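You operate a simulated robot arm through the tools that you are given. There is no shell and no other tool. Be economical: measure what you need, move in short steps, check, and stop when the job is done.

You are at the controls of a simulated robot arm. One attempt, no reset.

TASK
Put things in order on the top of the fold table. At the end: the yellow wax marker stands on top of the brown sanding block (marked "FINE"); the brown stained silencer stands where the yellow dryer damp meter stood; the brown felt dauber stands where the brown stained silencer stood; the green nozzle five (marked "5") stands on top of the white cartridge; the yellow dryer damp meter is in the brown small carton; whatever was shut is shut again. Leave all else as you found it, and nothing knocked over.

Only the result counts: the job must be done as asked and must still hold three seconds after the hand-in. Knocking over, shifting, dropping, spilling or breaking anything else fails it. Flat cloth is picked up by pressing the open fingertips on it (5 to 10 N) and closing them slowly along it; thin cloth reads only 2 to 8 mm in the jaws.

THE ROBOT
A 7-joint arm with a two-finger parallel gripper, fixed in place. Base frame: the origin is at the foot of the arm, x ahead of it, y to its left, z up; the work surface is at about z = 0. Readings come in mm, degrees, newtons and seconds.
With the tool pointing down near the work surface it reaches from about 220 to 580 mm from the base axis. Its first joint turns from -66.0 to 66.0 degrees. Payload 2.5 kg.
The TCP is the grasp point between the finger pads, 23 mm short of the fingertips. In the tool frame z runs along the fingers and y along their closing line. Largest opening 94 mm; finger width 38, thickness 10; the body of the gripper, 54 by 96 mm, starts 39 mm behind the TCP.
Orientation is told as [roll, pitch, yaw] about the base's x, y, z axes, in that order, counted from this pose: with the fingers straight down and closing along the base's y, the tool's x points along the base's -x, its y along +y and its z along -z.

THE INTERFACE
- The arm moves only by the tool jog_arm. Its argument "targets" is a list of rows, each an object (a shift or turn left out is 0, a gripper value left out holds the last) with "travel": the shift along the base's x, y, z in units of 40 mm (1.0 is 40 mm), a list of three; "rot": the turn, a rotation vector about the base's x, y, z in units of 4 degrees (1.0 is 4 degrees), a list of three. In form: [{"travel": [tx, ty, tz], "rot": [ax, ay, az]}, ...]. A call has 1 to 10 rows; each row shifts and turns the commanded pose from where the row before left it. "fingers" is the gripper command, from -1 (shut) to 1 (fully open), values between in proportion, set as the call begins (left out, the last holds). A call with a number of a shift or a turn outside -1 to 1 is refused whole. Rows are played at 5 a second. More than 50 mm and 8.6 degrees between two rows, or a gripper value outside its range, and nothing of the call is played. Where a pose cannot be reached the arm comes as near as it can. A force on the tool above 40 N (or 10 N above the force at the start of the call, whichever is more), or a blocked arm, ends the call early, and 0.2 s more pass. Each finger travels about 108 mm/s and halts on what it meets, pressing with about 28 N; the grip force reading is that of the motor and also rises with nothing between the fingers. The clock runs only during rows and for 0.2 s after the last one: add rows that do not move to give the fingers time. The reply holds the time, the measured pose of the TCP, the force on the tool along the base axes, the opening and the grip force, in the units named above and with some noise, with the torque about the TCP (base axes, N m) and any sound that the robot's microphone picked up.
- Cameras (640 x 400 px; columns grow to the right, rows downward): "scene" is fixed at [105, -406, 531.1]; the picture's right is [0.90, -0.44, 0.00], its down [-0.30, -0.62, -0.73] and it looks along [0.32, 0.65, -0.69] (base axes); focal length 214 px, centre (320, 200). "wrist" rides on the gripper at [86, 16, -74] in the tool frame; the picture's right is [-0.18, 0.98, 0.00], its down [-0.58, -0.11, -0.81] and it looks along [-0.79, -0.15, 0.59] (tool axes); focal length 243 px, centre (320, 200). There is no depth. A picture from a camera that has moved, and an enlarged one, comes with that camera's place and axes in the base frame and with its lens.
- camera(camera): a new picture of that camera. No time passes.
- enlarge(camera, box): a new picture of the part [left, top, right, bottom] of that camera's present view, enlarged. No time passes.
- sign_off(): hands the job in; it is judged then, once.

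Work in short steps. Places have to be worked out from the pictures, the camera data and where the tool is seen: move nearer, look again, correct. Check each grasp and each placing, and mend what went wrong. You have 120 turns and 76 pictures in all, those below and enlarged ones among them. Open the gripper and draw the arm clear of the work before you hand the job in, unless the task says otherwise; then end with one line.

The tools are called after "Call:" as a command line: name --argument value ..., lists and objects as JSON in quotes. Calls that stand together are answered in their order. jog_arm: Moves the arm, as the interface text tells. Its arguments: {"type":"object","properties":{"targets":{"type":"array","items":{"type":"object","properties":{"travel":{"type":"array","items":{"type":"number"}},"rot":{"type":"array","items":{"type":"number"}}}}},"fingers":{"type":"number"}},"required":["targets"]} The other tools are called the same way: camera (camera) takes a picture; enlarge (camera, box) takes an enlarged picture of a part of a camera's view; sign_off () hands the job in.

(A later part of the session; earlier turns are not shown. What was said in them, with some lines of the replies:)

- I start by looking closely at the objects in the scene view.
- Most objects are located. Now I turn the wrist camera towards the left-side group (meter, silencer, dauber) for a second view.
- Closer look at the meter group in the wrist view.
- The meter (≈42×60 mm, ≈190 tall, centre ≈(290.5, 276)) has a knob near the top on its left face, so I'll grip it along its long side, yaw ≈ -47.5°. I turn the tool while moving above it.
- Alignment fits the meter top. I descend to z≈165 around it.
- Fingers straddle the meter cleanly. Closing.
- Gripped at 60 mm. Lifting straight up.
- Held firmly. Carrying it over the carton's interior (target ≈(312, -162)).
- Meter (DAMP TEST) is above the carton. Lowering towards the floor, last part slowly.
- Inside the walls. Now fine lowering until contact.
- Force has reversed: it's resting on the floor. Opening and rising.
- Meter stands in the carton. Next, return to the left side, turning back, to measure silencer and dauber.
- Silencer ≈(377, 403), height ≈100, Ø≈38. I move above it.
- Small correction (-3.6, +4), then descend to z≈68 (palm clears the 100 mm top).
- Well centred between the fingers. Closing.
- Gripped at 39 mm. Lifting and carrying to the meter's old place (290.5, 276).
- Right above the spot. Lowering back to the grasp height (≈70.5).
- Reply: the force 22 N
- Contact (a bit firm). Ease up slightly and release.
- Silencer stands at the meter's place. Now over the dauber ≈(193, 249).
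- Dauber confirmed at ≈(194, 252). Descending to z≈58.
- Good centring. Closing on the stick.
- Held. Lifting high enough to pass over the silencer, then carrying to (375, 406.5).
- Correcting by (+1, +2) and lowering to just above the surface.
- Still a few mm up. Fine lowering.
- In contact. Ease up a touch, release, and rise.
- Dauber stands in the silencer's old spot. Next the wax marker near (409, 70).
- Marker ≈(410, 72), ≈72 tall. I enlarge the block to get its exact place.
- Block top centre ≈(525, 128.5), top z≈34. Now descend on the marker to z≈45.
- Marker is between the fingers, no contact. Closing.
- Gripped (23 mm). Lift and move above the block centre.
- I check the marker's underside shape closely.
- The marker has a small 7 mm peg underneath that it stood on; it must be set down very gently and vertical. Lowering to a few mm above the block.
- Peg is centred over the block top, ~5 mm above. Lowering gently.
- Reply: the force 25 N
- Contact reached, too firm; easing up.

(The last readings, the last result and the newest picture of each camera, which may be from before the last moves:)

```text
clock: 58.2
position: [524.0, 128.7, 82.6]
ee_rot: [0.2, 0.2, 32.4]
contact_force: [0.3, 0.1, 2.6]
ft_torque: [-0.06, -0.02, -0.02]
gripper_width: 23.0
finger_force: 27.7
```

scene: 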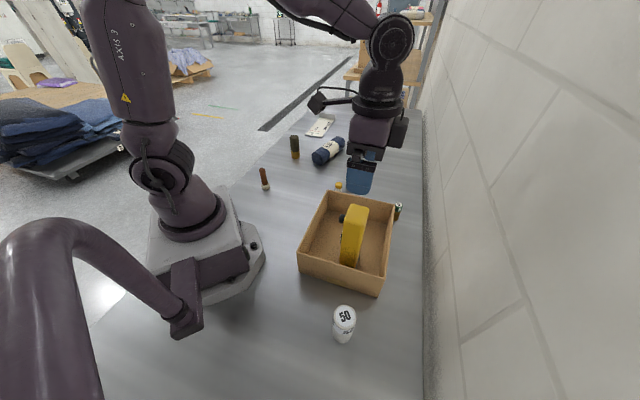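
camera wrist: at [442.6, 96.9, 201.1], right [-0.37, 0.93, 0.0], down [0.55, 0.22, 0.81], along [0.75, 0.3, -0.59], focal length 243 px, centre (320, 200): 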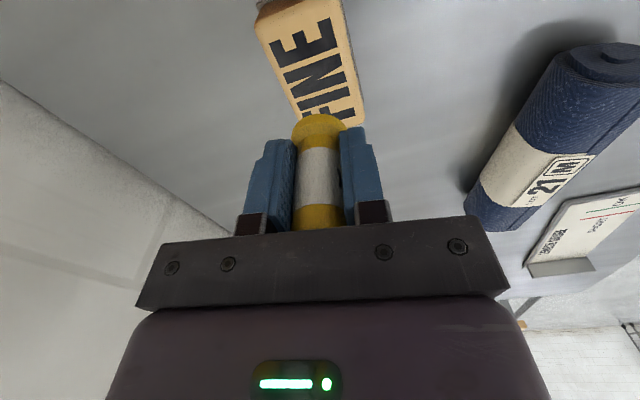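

Light contact now. Open just ~3 mm first to see whether it stands by itself.

Call:
jog_arm --targets '[{}, {}, {}]' --fingers -0.44

Call:
enlarge --camera "scene" --box '[340, 140, 400, 190]'

Call:
enlarge --camera "wrist" --box '[230, 60, 410, 240]'

```text
clock: 59.0
position: [524.0, 130.2, 83.7]
ee_rot: [0.0, 0.0, 32.3]
contact_force: [-0.5, 1.7, -0.3]
ft_torque: [-0.03, 0.0, -0.01]
gripper_width: 26.4
finger_force: 0.0
```

```text
8.00 times, centred on (370, 165) of scene
camera zoom: at [105.0, -406.0, 531.1], right [0.9, -0.44, 0.0], down [-0.3, -0.62, -0.73], along [0.32, 0.65, -0.69], focal length 1716 px, centre (-80, 480)
```

zoom: 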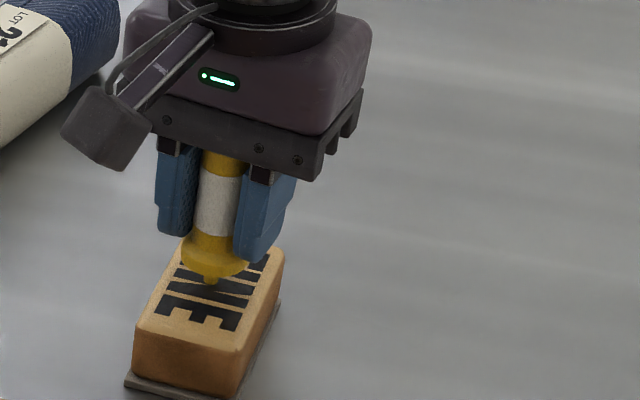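

```text
2.22 times, centred on (320, 150) of wrist
camera zoom: at [442.6, 97.3, 159.9], right [-0.37, 0.93, 0.0], down [0.55, 0.22, 0.81], along [0.75, 0.3, -0.59], focal length 539 px, centre (320, 311)
```

zoom: 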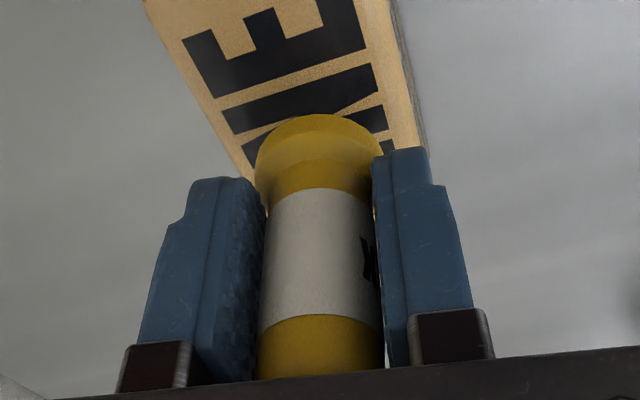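

It seems upright, free of force. Opening a bit more and watching.

Call:
jog_arm --targets '[{}, {}, {}, {}]' --fingers -0.3

Call:
enlarge --camera "wrist" --box '[230, 60, 410, 240]'

Call:
enlarge --camera "scene" --box '[340, 140, 400, 190]'

```text
clock: 60.0
position: [524.5, 128.7, 83.5]
ee_rot: [-0.1, 0.0, 32.4]
contact_force: [0.6, -0.5, -0.3]
ft_torque: [-0.04, 0.01, 0.02]
gripper_width: 32.8
finger_force: 0.1
```

```text
2.22 times, centred on (320, 150) of wrist
camera zoom: at [442.6, 97.3, 159.9], right [-0.37, 0.93, 0.0], down [0.55, 0.22, 0.81], along [0.75, 0.3, -0.59], focal length 539 px, centre (320, 311)
```

zoom: 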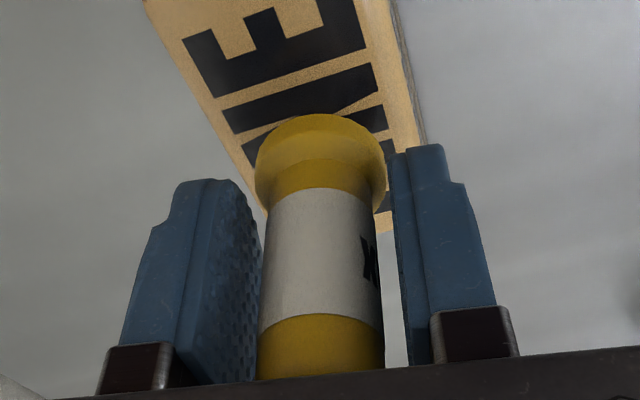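

```text
8.00 times, centred on (370, 165) of scene
camera zoom: at [105.0, -406.0, 531.1], right [0.9, -0.44, 0.0], down [-0.3, -0.62, -0.73], along [0.32, 0.65, -0.69], focal length 1716 px, centre (-80, 480)
```

zoom: 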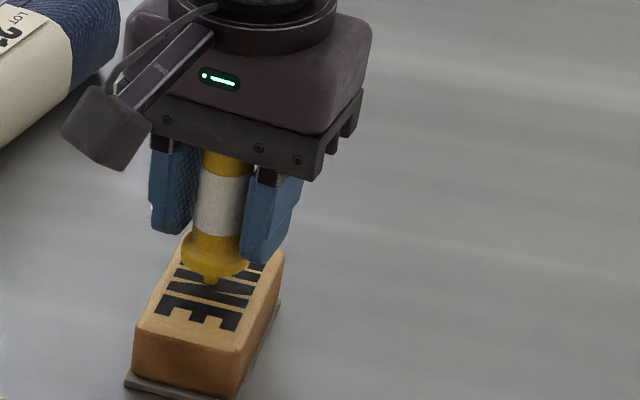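

It hasn't moved: it stands free. Open fully and rise slowly.

Call:
jog_arm --targets '[{}, {}, {}, {}]' --fingers 0.8

Call:
jog_arm --targets '[{"travel": [0, 0, 0.3]}, {"travel": [0, 0, 0.6]}, {"travel": [0, 0, 0.8]}, {"travel": [0, 0, 0.9]}, {"travel": [0, 0, 0.5]}, {}]'

Call:
enlarge --camera "scene" --box '[300, 110, 420, 220]'

```text
clock: 61.0
position: [524.3, 130.0, 83.3]
ee_rot: [-0.1, 0.0, 32.4]
contact_force: [0.5, 0.0, -0.7]
ft_torque: [0.02, -0.05, 0.0]
gripper_width: 84.7
finger_force: 0.1
```

```text
clock: 62.4
position: [525.4, 129.6, 207.7]
ee_rot: [0.1, -0.1, 32.4]
contact_force: [0.5, -0.6, 0.3]
ft_torque: [0.0, 0.0, 0.01]
gripper_width: 84.2
finger_force: 0.1
```

```text
3.64 times, centred on (360, 165) of scene
camera zoom: at [105.0, -406.0, 531.1], right [0.9, -0.44, 0.0], down [-0.3, -0.62, -0.73], along [0.32, 0.65, -0.69], focal length 780 px, centre (174, 327)
```

zoom: 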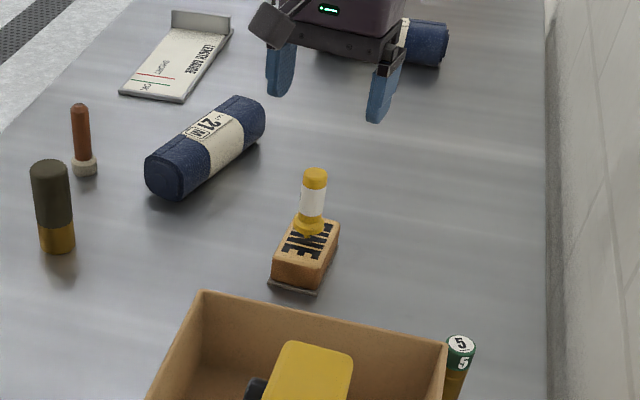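

Marker stands on the block. Now move above the nozzle (≈(539, -87)), turning to yaw 0.

Call:
jog_arm --targets '[{"travel": [0.04, -0.6, 0], "rot": [0, 0, -0.9]}, {"travel": [0.04, -0.6, 0], "rot": [0, 0, -0.9]}, {"travel": [0.04, -0.6, 0], "rot": [0, 0, -0.9]}, {"travel": [0.04, -0.6, 0], "rot": [0, 0, -0.9]}, {"travel": [0.04, -0.6, 0], "rot": [0, 0, -0.9]}, {"travel": [0.04, -0.6, 0], "rot": [0, 0, -0.9]}, {"travel": [0.04, -0.6, 0], "rot": [0, 0, -0.9]}, {"travel": [0.03, -0.6, 0], "rot": [0, 0, -0.9]}, {"travel": [0.03, -0.6, 0], "rot": [0, 0, -0.9]}]' --fingers 1

Call:
camera --camera "wrist"

Call:
camera --camera "scene"

```text
clock: 64.4
position: [538.8, -86.5, 207.9]
ee_rot: [0.0, 0.0, -0.1]
contact_force: [-0.5, 0.3, 0.3]
ft_torque: [-0.03, -0.05, -0.01]
gripper_width: 93.9
finger_force: 0.0
```

```text
33 pictures are left
camera wrist: at [451.4, -69.8, 284.0], right [0.19, 0.98, 0.0], down [0.58, -0.11, 0.81], along [0.79, -0.15, -0.59], focal length 243 px, centre (320, 200)
```

wrist: 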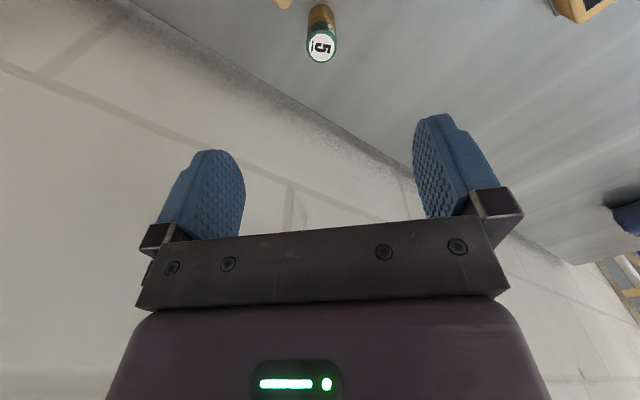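

```text
32 pictures are left
```

scene: 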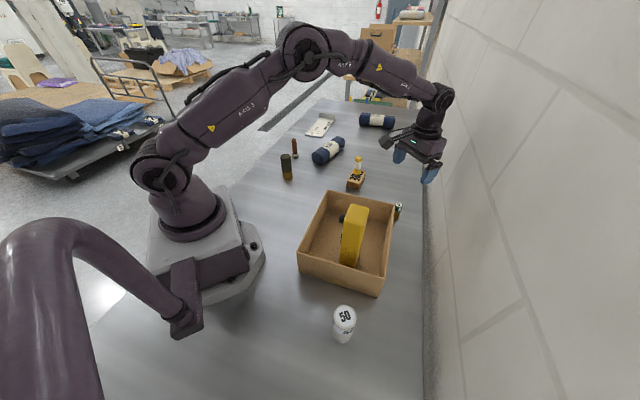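

Zoom on the nozzle.

Call:
enlarge --camera "wrist" --box '[270, 0, 370, 80]'

Call:
enlarge --camera "scene" --box '[370, 120, 450, 240]'

```text
5.00 times, centred on (320, 40) of wrist
camera zoom: at [451.4, -69.8, 284.0], right [0.19, 0.98, 0.0], down [0.58, -0.11, 0.81], along [0.79, -0.15, -0.59], focal length 1213 px, centre (320, 1000)
```

zoom: 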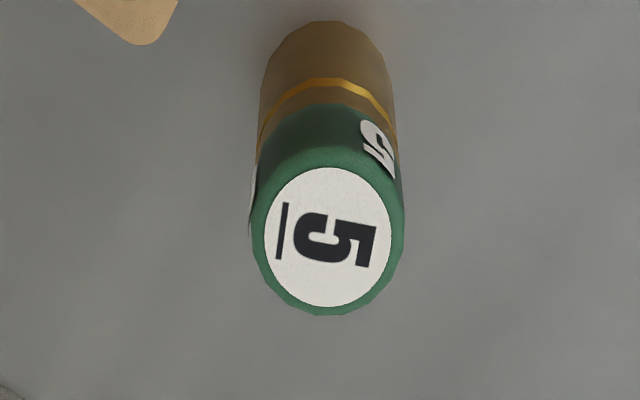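

```text
3.33 times, centred on (410, 180) of scene
camera zoom: at [105.0, -406.0, 531.1], right [0.9, -0.44, 0.0], down [-0.3, -0.62, -0.73], along [0.32, 0.65, -0.69], focal length 715 px, centre (20, 267)
```

zoom: 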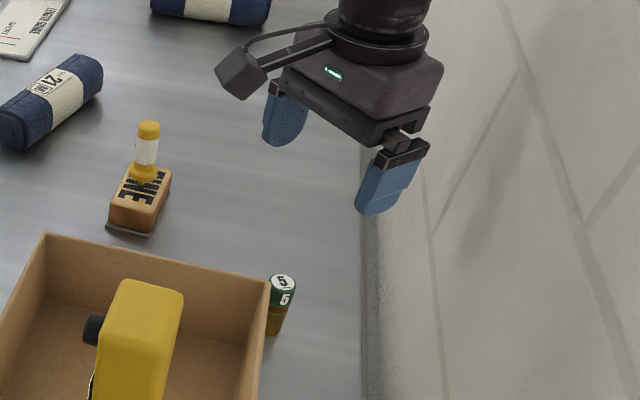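

Nozzle ≈(536.5, -84.5), ≈62 tall, Ø25, carton corner at (500, -103). Grasp at z≈52 keeps the palm above the carton rim.

Call:
jog_arm --targets '[{"travel": [-0.04, 0.05, -0.7]}, {"travel": [0, 0, -0.8]}, {"travel": [0, 0, -0.8]}, {"travel": [0, 0, -0.6]}, {}]'

Call:
camera --camera "wrist"

```text
clock: 65.6
position: [536.8, -84.4, 91.8]
ee_rot: [0.0, 0.0, 0.0]
contact_force: [0.0, 0.3, -0.1]
ft_torque: [0.02, 0.0, -0.01]
gripper_width: 94.0
finger_force: 0.1
```

```text
29 pictures are left
camera wrist: at [449.8, -67.7, 167.0], right [0.18, 0.98, 0.0], down [0.58, -0.11, 0.81], along [0.79, -0.15, -0.59], focal length 243 px, centre (320, 200)
```

wrist: 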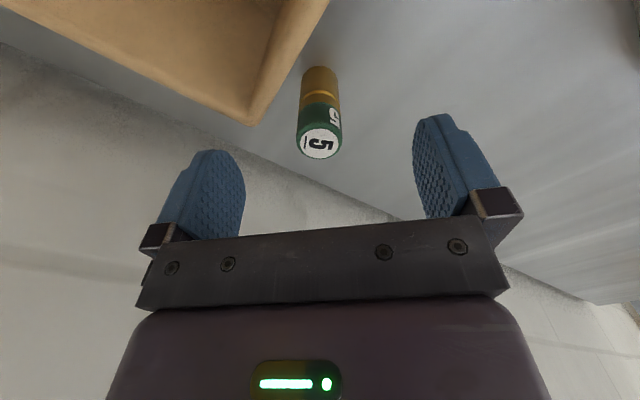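

Consistent. Descending to z≈52.

Call:
jog_arm --targets '[{"travel": [0.01, 0, -0.5]}, {"travel": [0, 0, -0.5]}, {}]'

Call:
jog_arm --targets '[{}, {}, {}, {}, {}]' --fingers -1

Call:
camera --camera "wrist"

```text
clock: 66.4
position: [535.8, -84.2, 51.1]
ee_rot: [0.0, -0.1, 0.0]
contact_force: [-0.4, -0.1, 0.0]
ft_torque: [0.01, 0.0, 0.0]
gripper_width: 93.7
finger_force: 0.0
```

```text
clock: 67.6
position: [537.1, -84.6, 50.4]
ee_rot: [0.0, -0.1, 0.0]
contact_force: [-0.3, -1.3, 0.3]
ft_torque: [-0.02, -0.03, 0.02]
gripper_width: 24.4
finger_force: 28.4
```

```text
28 pictures are left
camera wrist: at [450.7, -67.7, 127.5], right [0.18, 0.98, 0.0], down [0.58, -0.11, 0.81], along [0.79, -0.15, -0.59], focal length 243 px, centre (320, 200)
```

wrist: 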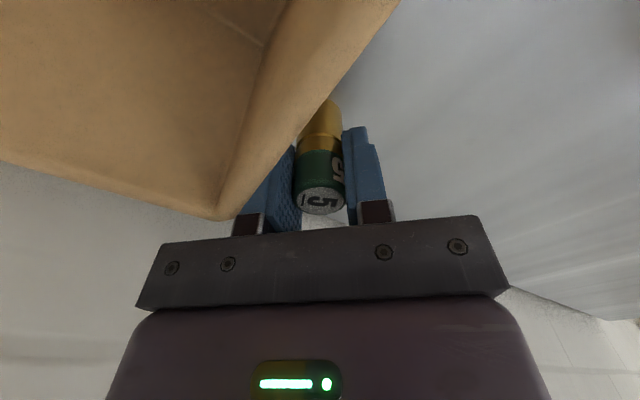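

Gripped at 24 mm. Lift straight up, then rise to a height that clears the meter.

Call:
jog_arm --targets '[{"travel": [0, 0, 0.4]}, {"travel": [0, 0, 0.8]}, {"travel": [0, 0, 0.9]}, {"travel": [0, 0, 0.9]}, {"travel": [-0.4, 0, 0.9]}, {"travel": [-0.6, 0, 0.9]}, {"travel": [-0.6, 0, 0.9]}, {"travel": [-0.6, 0, 0.3]}, {}]'

Call:
camera --camera "scene"

```text
clock: 69.6
position: [447.0, -85.9, 293.6]
ee_rot: [0.0, 0.0, 0.1]
contact_force: [-0.1, 0.2, -1.2]
ft_torque: [-0.03, 0.0, 0.0]
gripper_width: 24.8
finger_force: 27.7
```

```text
27 pictures are left
```

scene: 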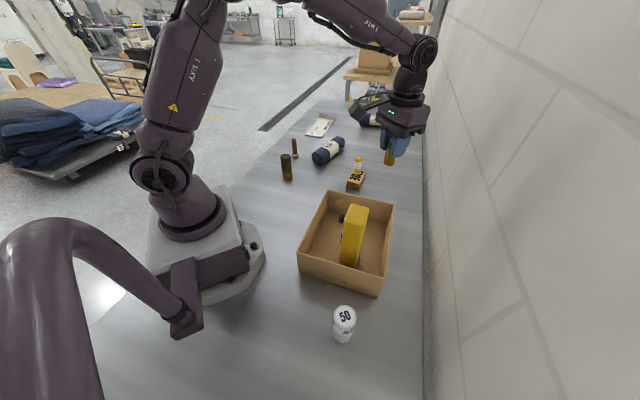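

Carrying towards the cartridge at ≈(212, -296), turning the tool along.

Call:
jog_arm --targets '[{"travel": [-0.587, -0.526, 0], "rot": [0, 0, -1]}, {"travel": [-0.587, -0.526, 0], "rot": [0, 0, -1]}, {"travel": [-0.587, -0.526, 0], "rot": [0, 0, -1]}, {"travel": [-0.587, -0.526, 0], "rot": [0, 0, -1]}, {"travel": [-0.587, -0.526, 0], "rot": [0, 0, -1]}, {"travel": [-0.587, -0.526, 0], "rot": [0, 0, -1]}, {"travel": [-0.587, -0.526, 0], "rot": [0, 0, -1]}, {}]'

Call:
camera --camera "scene"

Call:
camera --camera "wrist"

```text
clock: 71.4
position: [283.5, -232.1, 292.7]
ee_rot: [-0.1, 0.0, -27.9]
contact_force: [0.2, -0.6, -0.3]
ft_torque: [-0.01, 0.01, 0.01]
gripper_width: 24.8
finger_force: 28.1
```

```text
26 pictures are left
```

scene: 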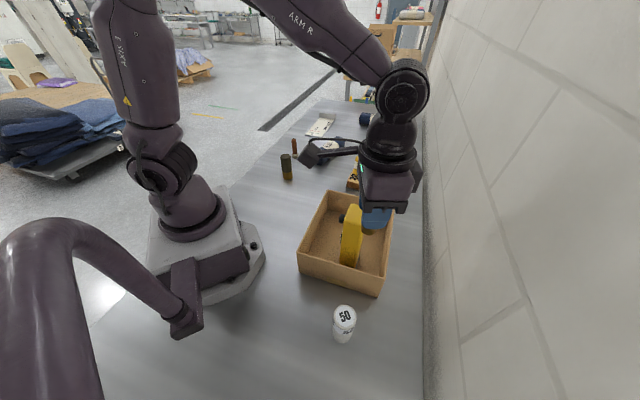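

```text
25 pictures are left
camera wrist: at [214.9, -176.5, 368.4], right [0.62, 0.78, 0.0], down [0.46, -0.37, 0.81], along [0.63, -0.5, -0.59], focal length 243 px, centre (320, 200)
```

wrist: 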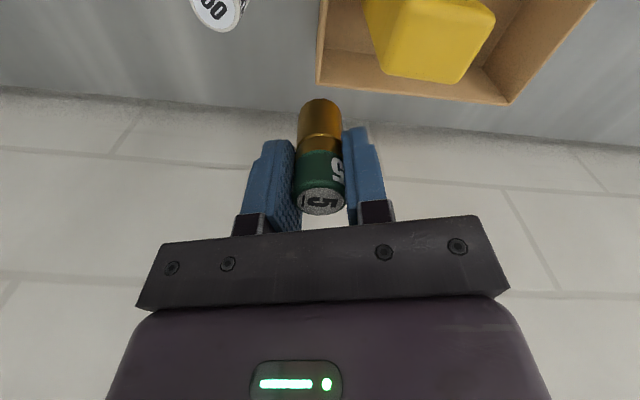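

Clear. Continue to above the cartridge.

Call:
jog_arm --targets '[{"travel": [-0.6, -0.53, 0], "rot": [0, 0, -1]}, {"travel": [-0.59, -0.53, 0], "rot": [0, 0, -1]}, {"travel": [-0.59, -0.53, 0], "rot": [0, 0, -1]}, {}]'

Call:
camera --camera "wrist"

Call:
camera --camera "scene"

```text
clock: 72.4
position: [213.5, -295.9, 291.6]
ee_rot: [0.0, 0.0, -40.0]
contact_force: [0.6, 0.0, 0.2]
ft_torque: [-0.01, 0.0, -0.03]
gripper_width: 24.9
finger_force: 28.1
```

```text
24 pictures are left
camera wrist: at [156.5, -226.8, 368.1], right [0.77, 0.63, 0.0], down [0.38, -0.46, 0.81], along [0.51, -0.62, -0.59], focal length 243 px, centre (320, 200)
```

wrist: 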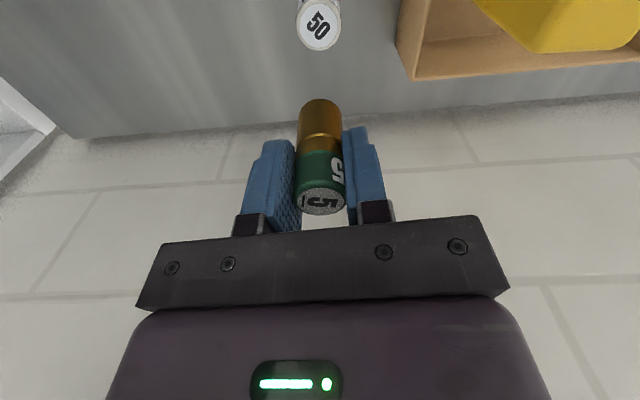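

```text
23 pictures are left
```

scene: 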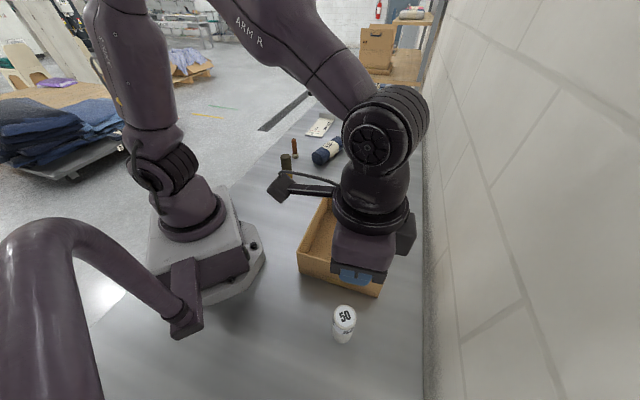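

Lowering part-way to check alignment between nozzle and cartridge.

Call:
jog_arm --targets '[{"travel": [0, 0, -0.8]}, {"travel": [0, 0, -0.9]}, {"travel": [0, 0, -0.8]}, {"travel": [0, 0, -0.6]}, {}]'

Call:
enlarge --camera "wrist" --box '[240, 0, 400, 220]'

Call:
enlarge --camera "scene" --box '[280, 220, 420, 360]'

```text
clock: 73.6
position: [214.2, -297.1, 167.1]
ee_rot: [0.0, 0.0, -40.0]
contact_force: [-0.8, -0.9, -0.7]
ft_torque: [-0.02, 0.0, 0.01]
gripper_width: 24.6
finger_force: 28.5
```

```text
1.82 times, centred on (320, 110) of wrist
camera zoom: at [157.5, -227.1, 243.6], right [0.77, 0.63, 0.0], down [0.38, -0.46, 0.81], along [0.51, -0.62, -0.59], focal length 441 px, centre (320, 364)
```

zoom: 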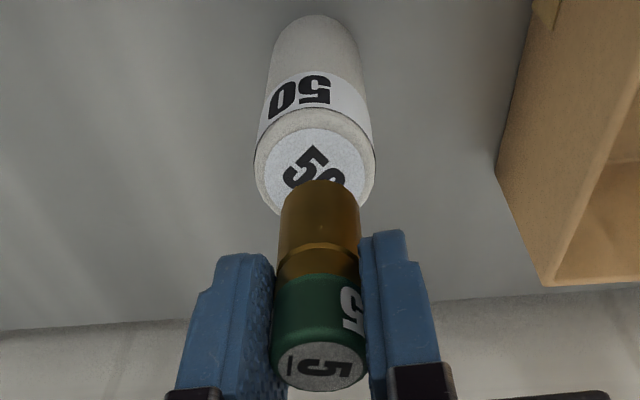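

```text
2.86 times, centred on (350, 290) of scene
camera zoom: at [105.0, -406.0, 531.1], right [0.9, -0.44, 0.0], down [-0.3, -0.62, -0.73], along [0.32, 0.65, -0.69], focal length 613 px, centre (234, -57)
```

zoom: 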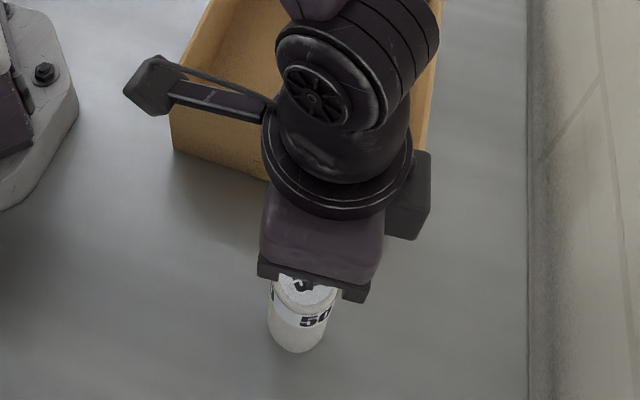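

Cartridge centre ≈(212, -296), top ≈88; correction (-3, +0.6). Lowering to about 5 mm above.

Call:
jog_arm --targets '[{"travel": [-0.07, 0.015, 0]}, {"travel": [0, 0, -0.3]}, {"travel": [0, 0, -0.25]}, {}]'

Call:
enlarge --camera "wrist" --box '[240, 0, 400, 220]'

```text
clock: 74.6
position: [209.8, -294.4, 146.2]
ee_rot: [0.0, -0.1, -39.9]
contact_force: [-1.5, 3.0, 11.1]
ft_torque: [0.1, 0.11, 0.01]
gripper_width: 24.6
finger_force: 28.2
```

```text
1.82 times, centred on (320, 110) of wrist
camera zoom: at [154.3, -226.6, 222.3], right [0.77, 0.63, 0.0], down [0.37, -0.46, 0.81], along [0.51, -0.62, -0.59], focal length 441 px, centre (320, 364)
```

zoom: 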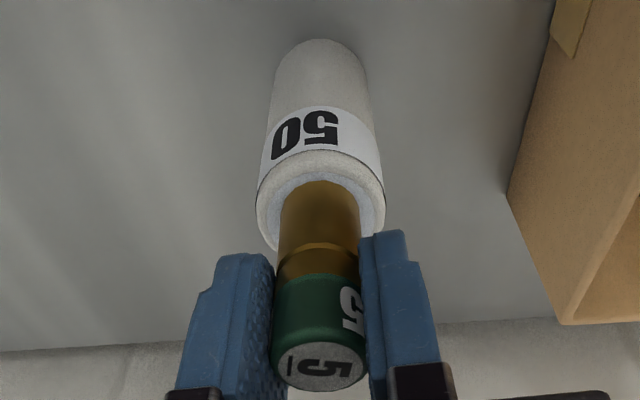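

Contact at z≈146 (cartridge top ≈95). The nozzle looks ~4 mm too far outward; lift slightly, shift (-2, +2.5), recheck.

Call:
jog_arm --targets '[{"travel": [0, 0, 0.15]}, {"travel": [-0.05, 0.06, 0]}, {}]'

Call:
enlarge --camera "wrist" --box '[260, 60, 380, 160]'

Call:
enlarge --camera "scene" --box '[310, 280, 390, 350]'

```text
clock: 75.4
position: [208.5, -291.7, 153.0]
ee_rot: [-0.1, 0.1, -40.0]
contact_force: [0.1, -0.4, 0.0]
ft_torque: [0.0, 0.0, -0.01]
gripper_width: 24.6
finger_force: 28.0
```

```text
4.00 times, centred on (320, 110) of wrist
camera zoom: at [152.7, -223.9, 227.9], right [0.77, 0.63, 0.0], down [0.38, -0.46, 0.81], along [0.51, -0.62, -0.59], focal length 970 px, centre (320, 560)
```

zoom: 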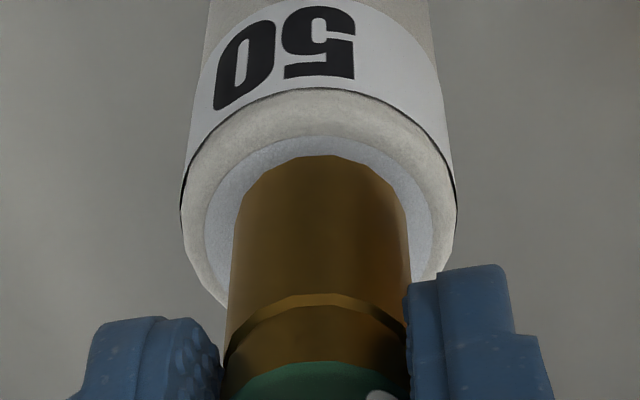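

```text
5.71 times, centred on (350, 315) of scene
camera zoom: at [105.0, -406.0, 531.1], right [0.9, -0.44, 0.0], down [-0.3, -0.62, -0.73], along [0.32, 0.65, -0.69], focal length 1226 px, centre (149, -457)
```

zoom: 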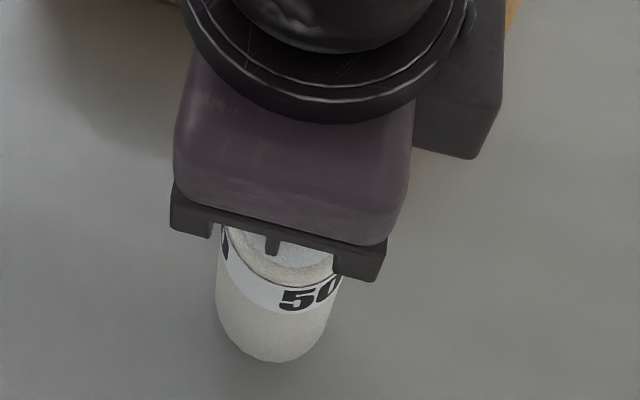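

Reassessing using the disc edge in the top plane: the earlier position was nearly concentric; undo the shift plus ~1 mm: (+2.5, -3.1).

Call:
jog_arm --targets '[{"travel": [0.062, -0.077, 0]}, {}, {"travel": [0, 0, -0.1]}, {}]'

Call:
enlarge --camera "wrist" --box '[260, 60, 380, 160]'

```text
clock: 76.4
position: [211.6, -295.4, 148.2]
ee_rot: [0.0, 0.0, -40.1]
contact_force: [0.5, -0.7, -1.1]
ft_torque: [0.01, 0.03, -0.02]
gripper_width: 24.8
finger_force: 27.3
```

```text
4.00 times, centred on (320, 110) of wrist
camera zoom: at [155.4, -226.8, 223.9], right [0.77, 0.63, 0.0], down [0.38, -0.46, 0.81], along [0.51, -0.62, -0.59], focal length 970 px, centre (320, 560)
```

zoom: 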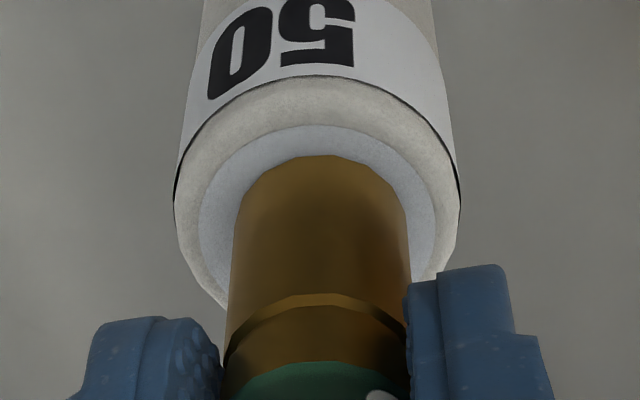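

Concentric now. Final gentle lowering.

Call:
jog_arm --targets '[{"travel": [0, 0, -0.03]}, {"travel": [0, 0, -0.02]}, {}, {}]'

```text
clock: 77.4
position: [210.2, -294.8, 147.5]
ee_rot: [0.1, 0.0, -40.0]
contact_force: [-1.6, 1.6, 14.0]
ft_torque: [0.15, 0.14, 0.0]
gripper_width: 24.3
finger_force: 28.0
```

Call:
jog_arm --targets '[{"travel": [0, 0, 0.03]}, {}, {}]'

```text
clock: 78.2
position: [211.4, -294.2, 146.8]
ee_rot: [0.0, 0.0, -40.0]
contact_force: [0.4, -0.6, -0.1]
ft_torque: [0.0, -0.04, 0.01]
gripper_width: 24.8
finger_force: 28.0
```

Just at touch. Nudge 0.3 mm down and open slightly.

Call:
jog_arm --targets '[{"travel": [0, 0, -0.008]}, {}]'

Call:
jog_arm --targets '[{}, {}, {}]' --fingers -0.38

Call:
enlarge --camera "wrist" --box '[240, 0, 400, 220]'

```text
clock: 78.8
position: [212.0, -295.3, 145.7]
ee_rot: [0.0, 0.0, -40.0]
contact_force: [0.3, -0.5, -0.8]
ft_torque: [0.0, -0.02, -0.01]
gripper_width: 24.6
finger_force: 28.0
```

```text
clock: 79.6
position: [211.1, -294.7, 146.2]
ee_rot: [0.0, 0.0, -40.0]
contact_force: [0.1, -0.5, 0.6]
ft_torque: [0.02, 0.01, 0.0]
gripper_width: 29.0
finger_force: 0.2
```

```text
1.82 times, centred on (320, 110) of wrist
camera zoom: at [155.5, -226.8, 223.0], right [0.77, 0.63, 0.0], down [0.38, -0.46, 0.81], along [0.51, -0.62, -0.59], focal length 441 px, centre (320, 364)
```

zoom: 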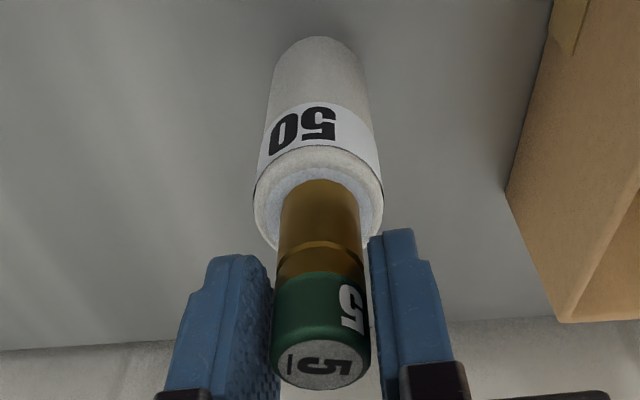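

It stands upright on the cartridge. Opening fully and rising straight up.

Call:
jog_arm --targets '[{}, {}, {}, {}]' --fingers 1

Call:
jog_arm --targets '[{"travel": [0, 0, 0.3]}, {"travel": [0, 0, 0.7]}, {"travel": [0, 0, 0.9]}, {"travel": [0, 0, 0.9]}, {"travel": [0, 0, 0.9]}, {}]'

Call:
camera --camera "wrist"

```text
clock: 80.6
position: [211.5, -295.0, 146.0]
ee_rot: [0.0, 0.1, -39.9]
contact_force: [-0.1, 0.1, -0.4]
ft_torque: [0.01, 0.0, 0.0]
gripper_width: 94.1
finger_force: 0.1
```

```text
clock: 82.0
position: [210.6, -294.8, 294.8]
ee_rot: [0.1, 0.0, -39.9]
contact_force: [0.3, -0.5, 0.5]
ft_torque: [-0.02, -0.02, -0.01]
gripper_width: 93.9
finger_force: 0.1
```

```text
15 pictures are left
camera wrist: at [154.6, -226.2, 371.1], right [0.77, 0.63, 0.0], down [0.38, -0.46, 0.81], along [0.51, -0.62, -0.59], focal length 243 px, centre (320, 200)
```

wrist: 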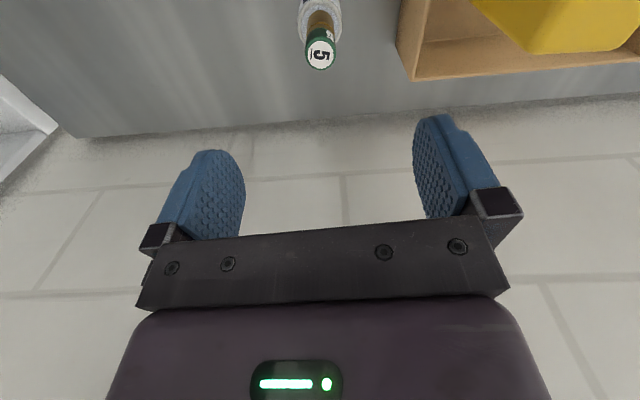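

Nozzle stands. Raise and draw the arm back towards the start pose, then check all.

Call:
jog_arm --targets '[{"travel": [0, 0.2, 0.9]}, {"travel": [0.2, 0.6, 0.6]}, {"travel": [0.4, 0.85, 0], "rot": [0, 0, 1]}, {"travel": [0.4, 0.85, 0], "rot": [0, 0, 1]}, {"travel": [0.4, 0.85, 0], "rot": [0, 0, 1]}, {"travel": [0.4, 0.85, 0], "rot": [0, 0, 1]}, {"travel": [0.4, 0.85, 0], "rot": [0, 0, 1]}, {"travel": [0.4, 0.85, 0], "rot": [0, 0, 1]}, {"travel": [0.4, 0.85, 0], "rot": [0, 0, 1]}, {}]'

Call:
camera --camera "scene"

Call:
enlarge --camera "scene" --box '[260, 100, 420, 200]'

Call:
enlarge --camera "scene" --box '[270, 180, 430, 350]'

```text
clock: 84.2
position: [331.1, -25.2, 355.5]
ee_rot: [0.0, 0.0, -12.0]
contact_force: [-0.3, -0.8, -0.5]
ft_torque: [-0.01, 0.01, 0.01]
gripper_width: 93.8
finger_force: 0.0
```

```text
14 pictures are left
```

scene: 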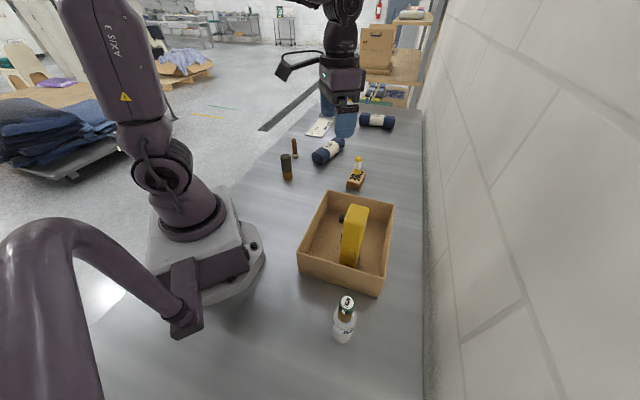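

```text
4.00 times, centred on (340, 150) of scene
camera zoom: at [105.0, -406.0, 531.1], right [0.9, -0.44, 0.0], down [-0.3, -0.62, -0.73], along [0.32, 0.65, -0.69], focal length 858 px, centre (240, 400)
```

zoom: 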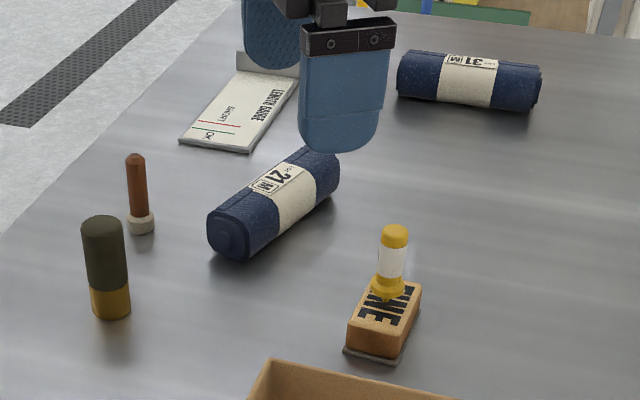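

```text
2.35 times, centred on (350, 265) of scene
camera zoom: at [105.0, -406.0, 531.1], right [0.9, -0.44, 0.0], down [-0.3, -0.62, -0.73], along [0.32, 0.65, -0.69], focal length 505 px, centre (249, 47)
```

zoom: 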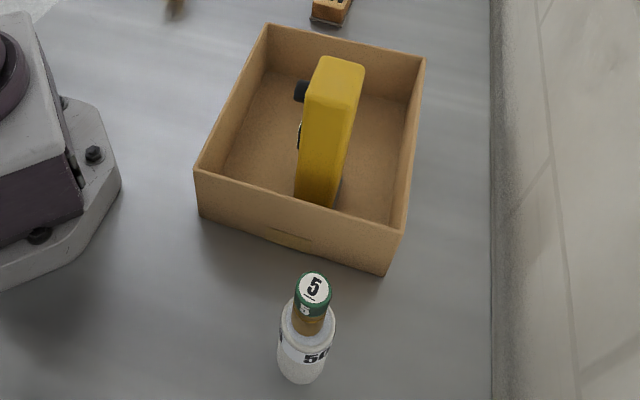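

All five items are in place and upright, nothing else has moved, and the gripper is open and clear, so I hand in.

Call:
sign_off

```text
The job is handed in.
```

I handed the job in with all five items in place: the marker stands on the block, the silencer where the meter stood, the dauber where the silencer stood, the nozzle on the cartridge, and the meter upright in the open carton, its top well above the rim; nothing was shut, and the last pictures showed nothing else moved or knocked over.
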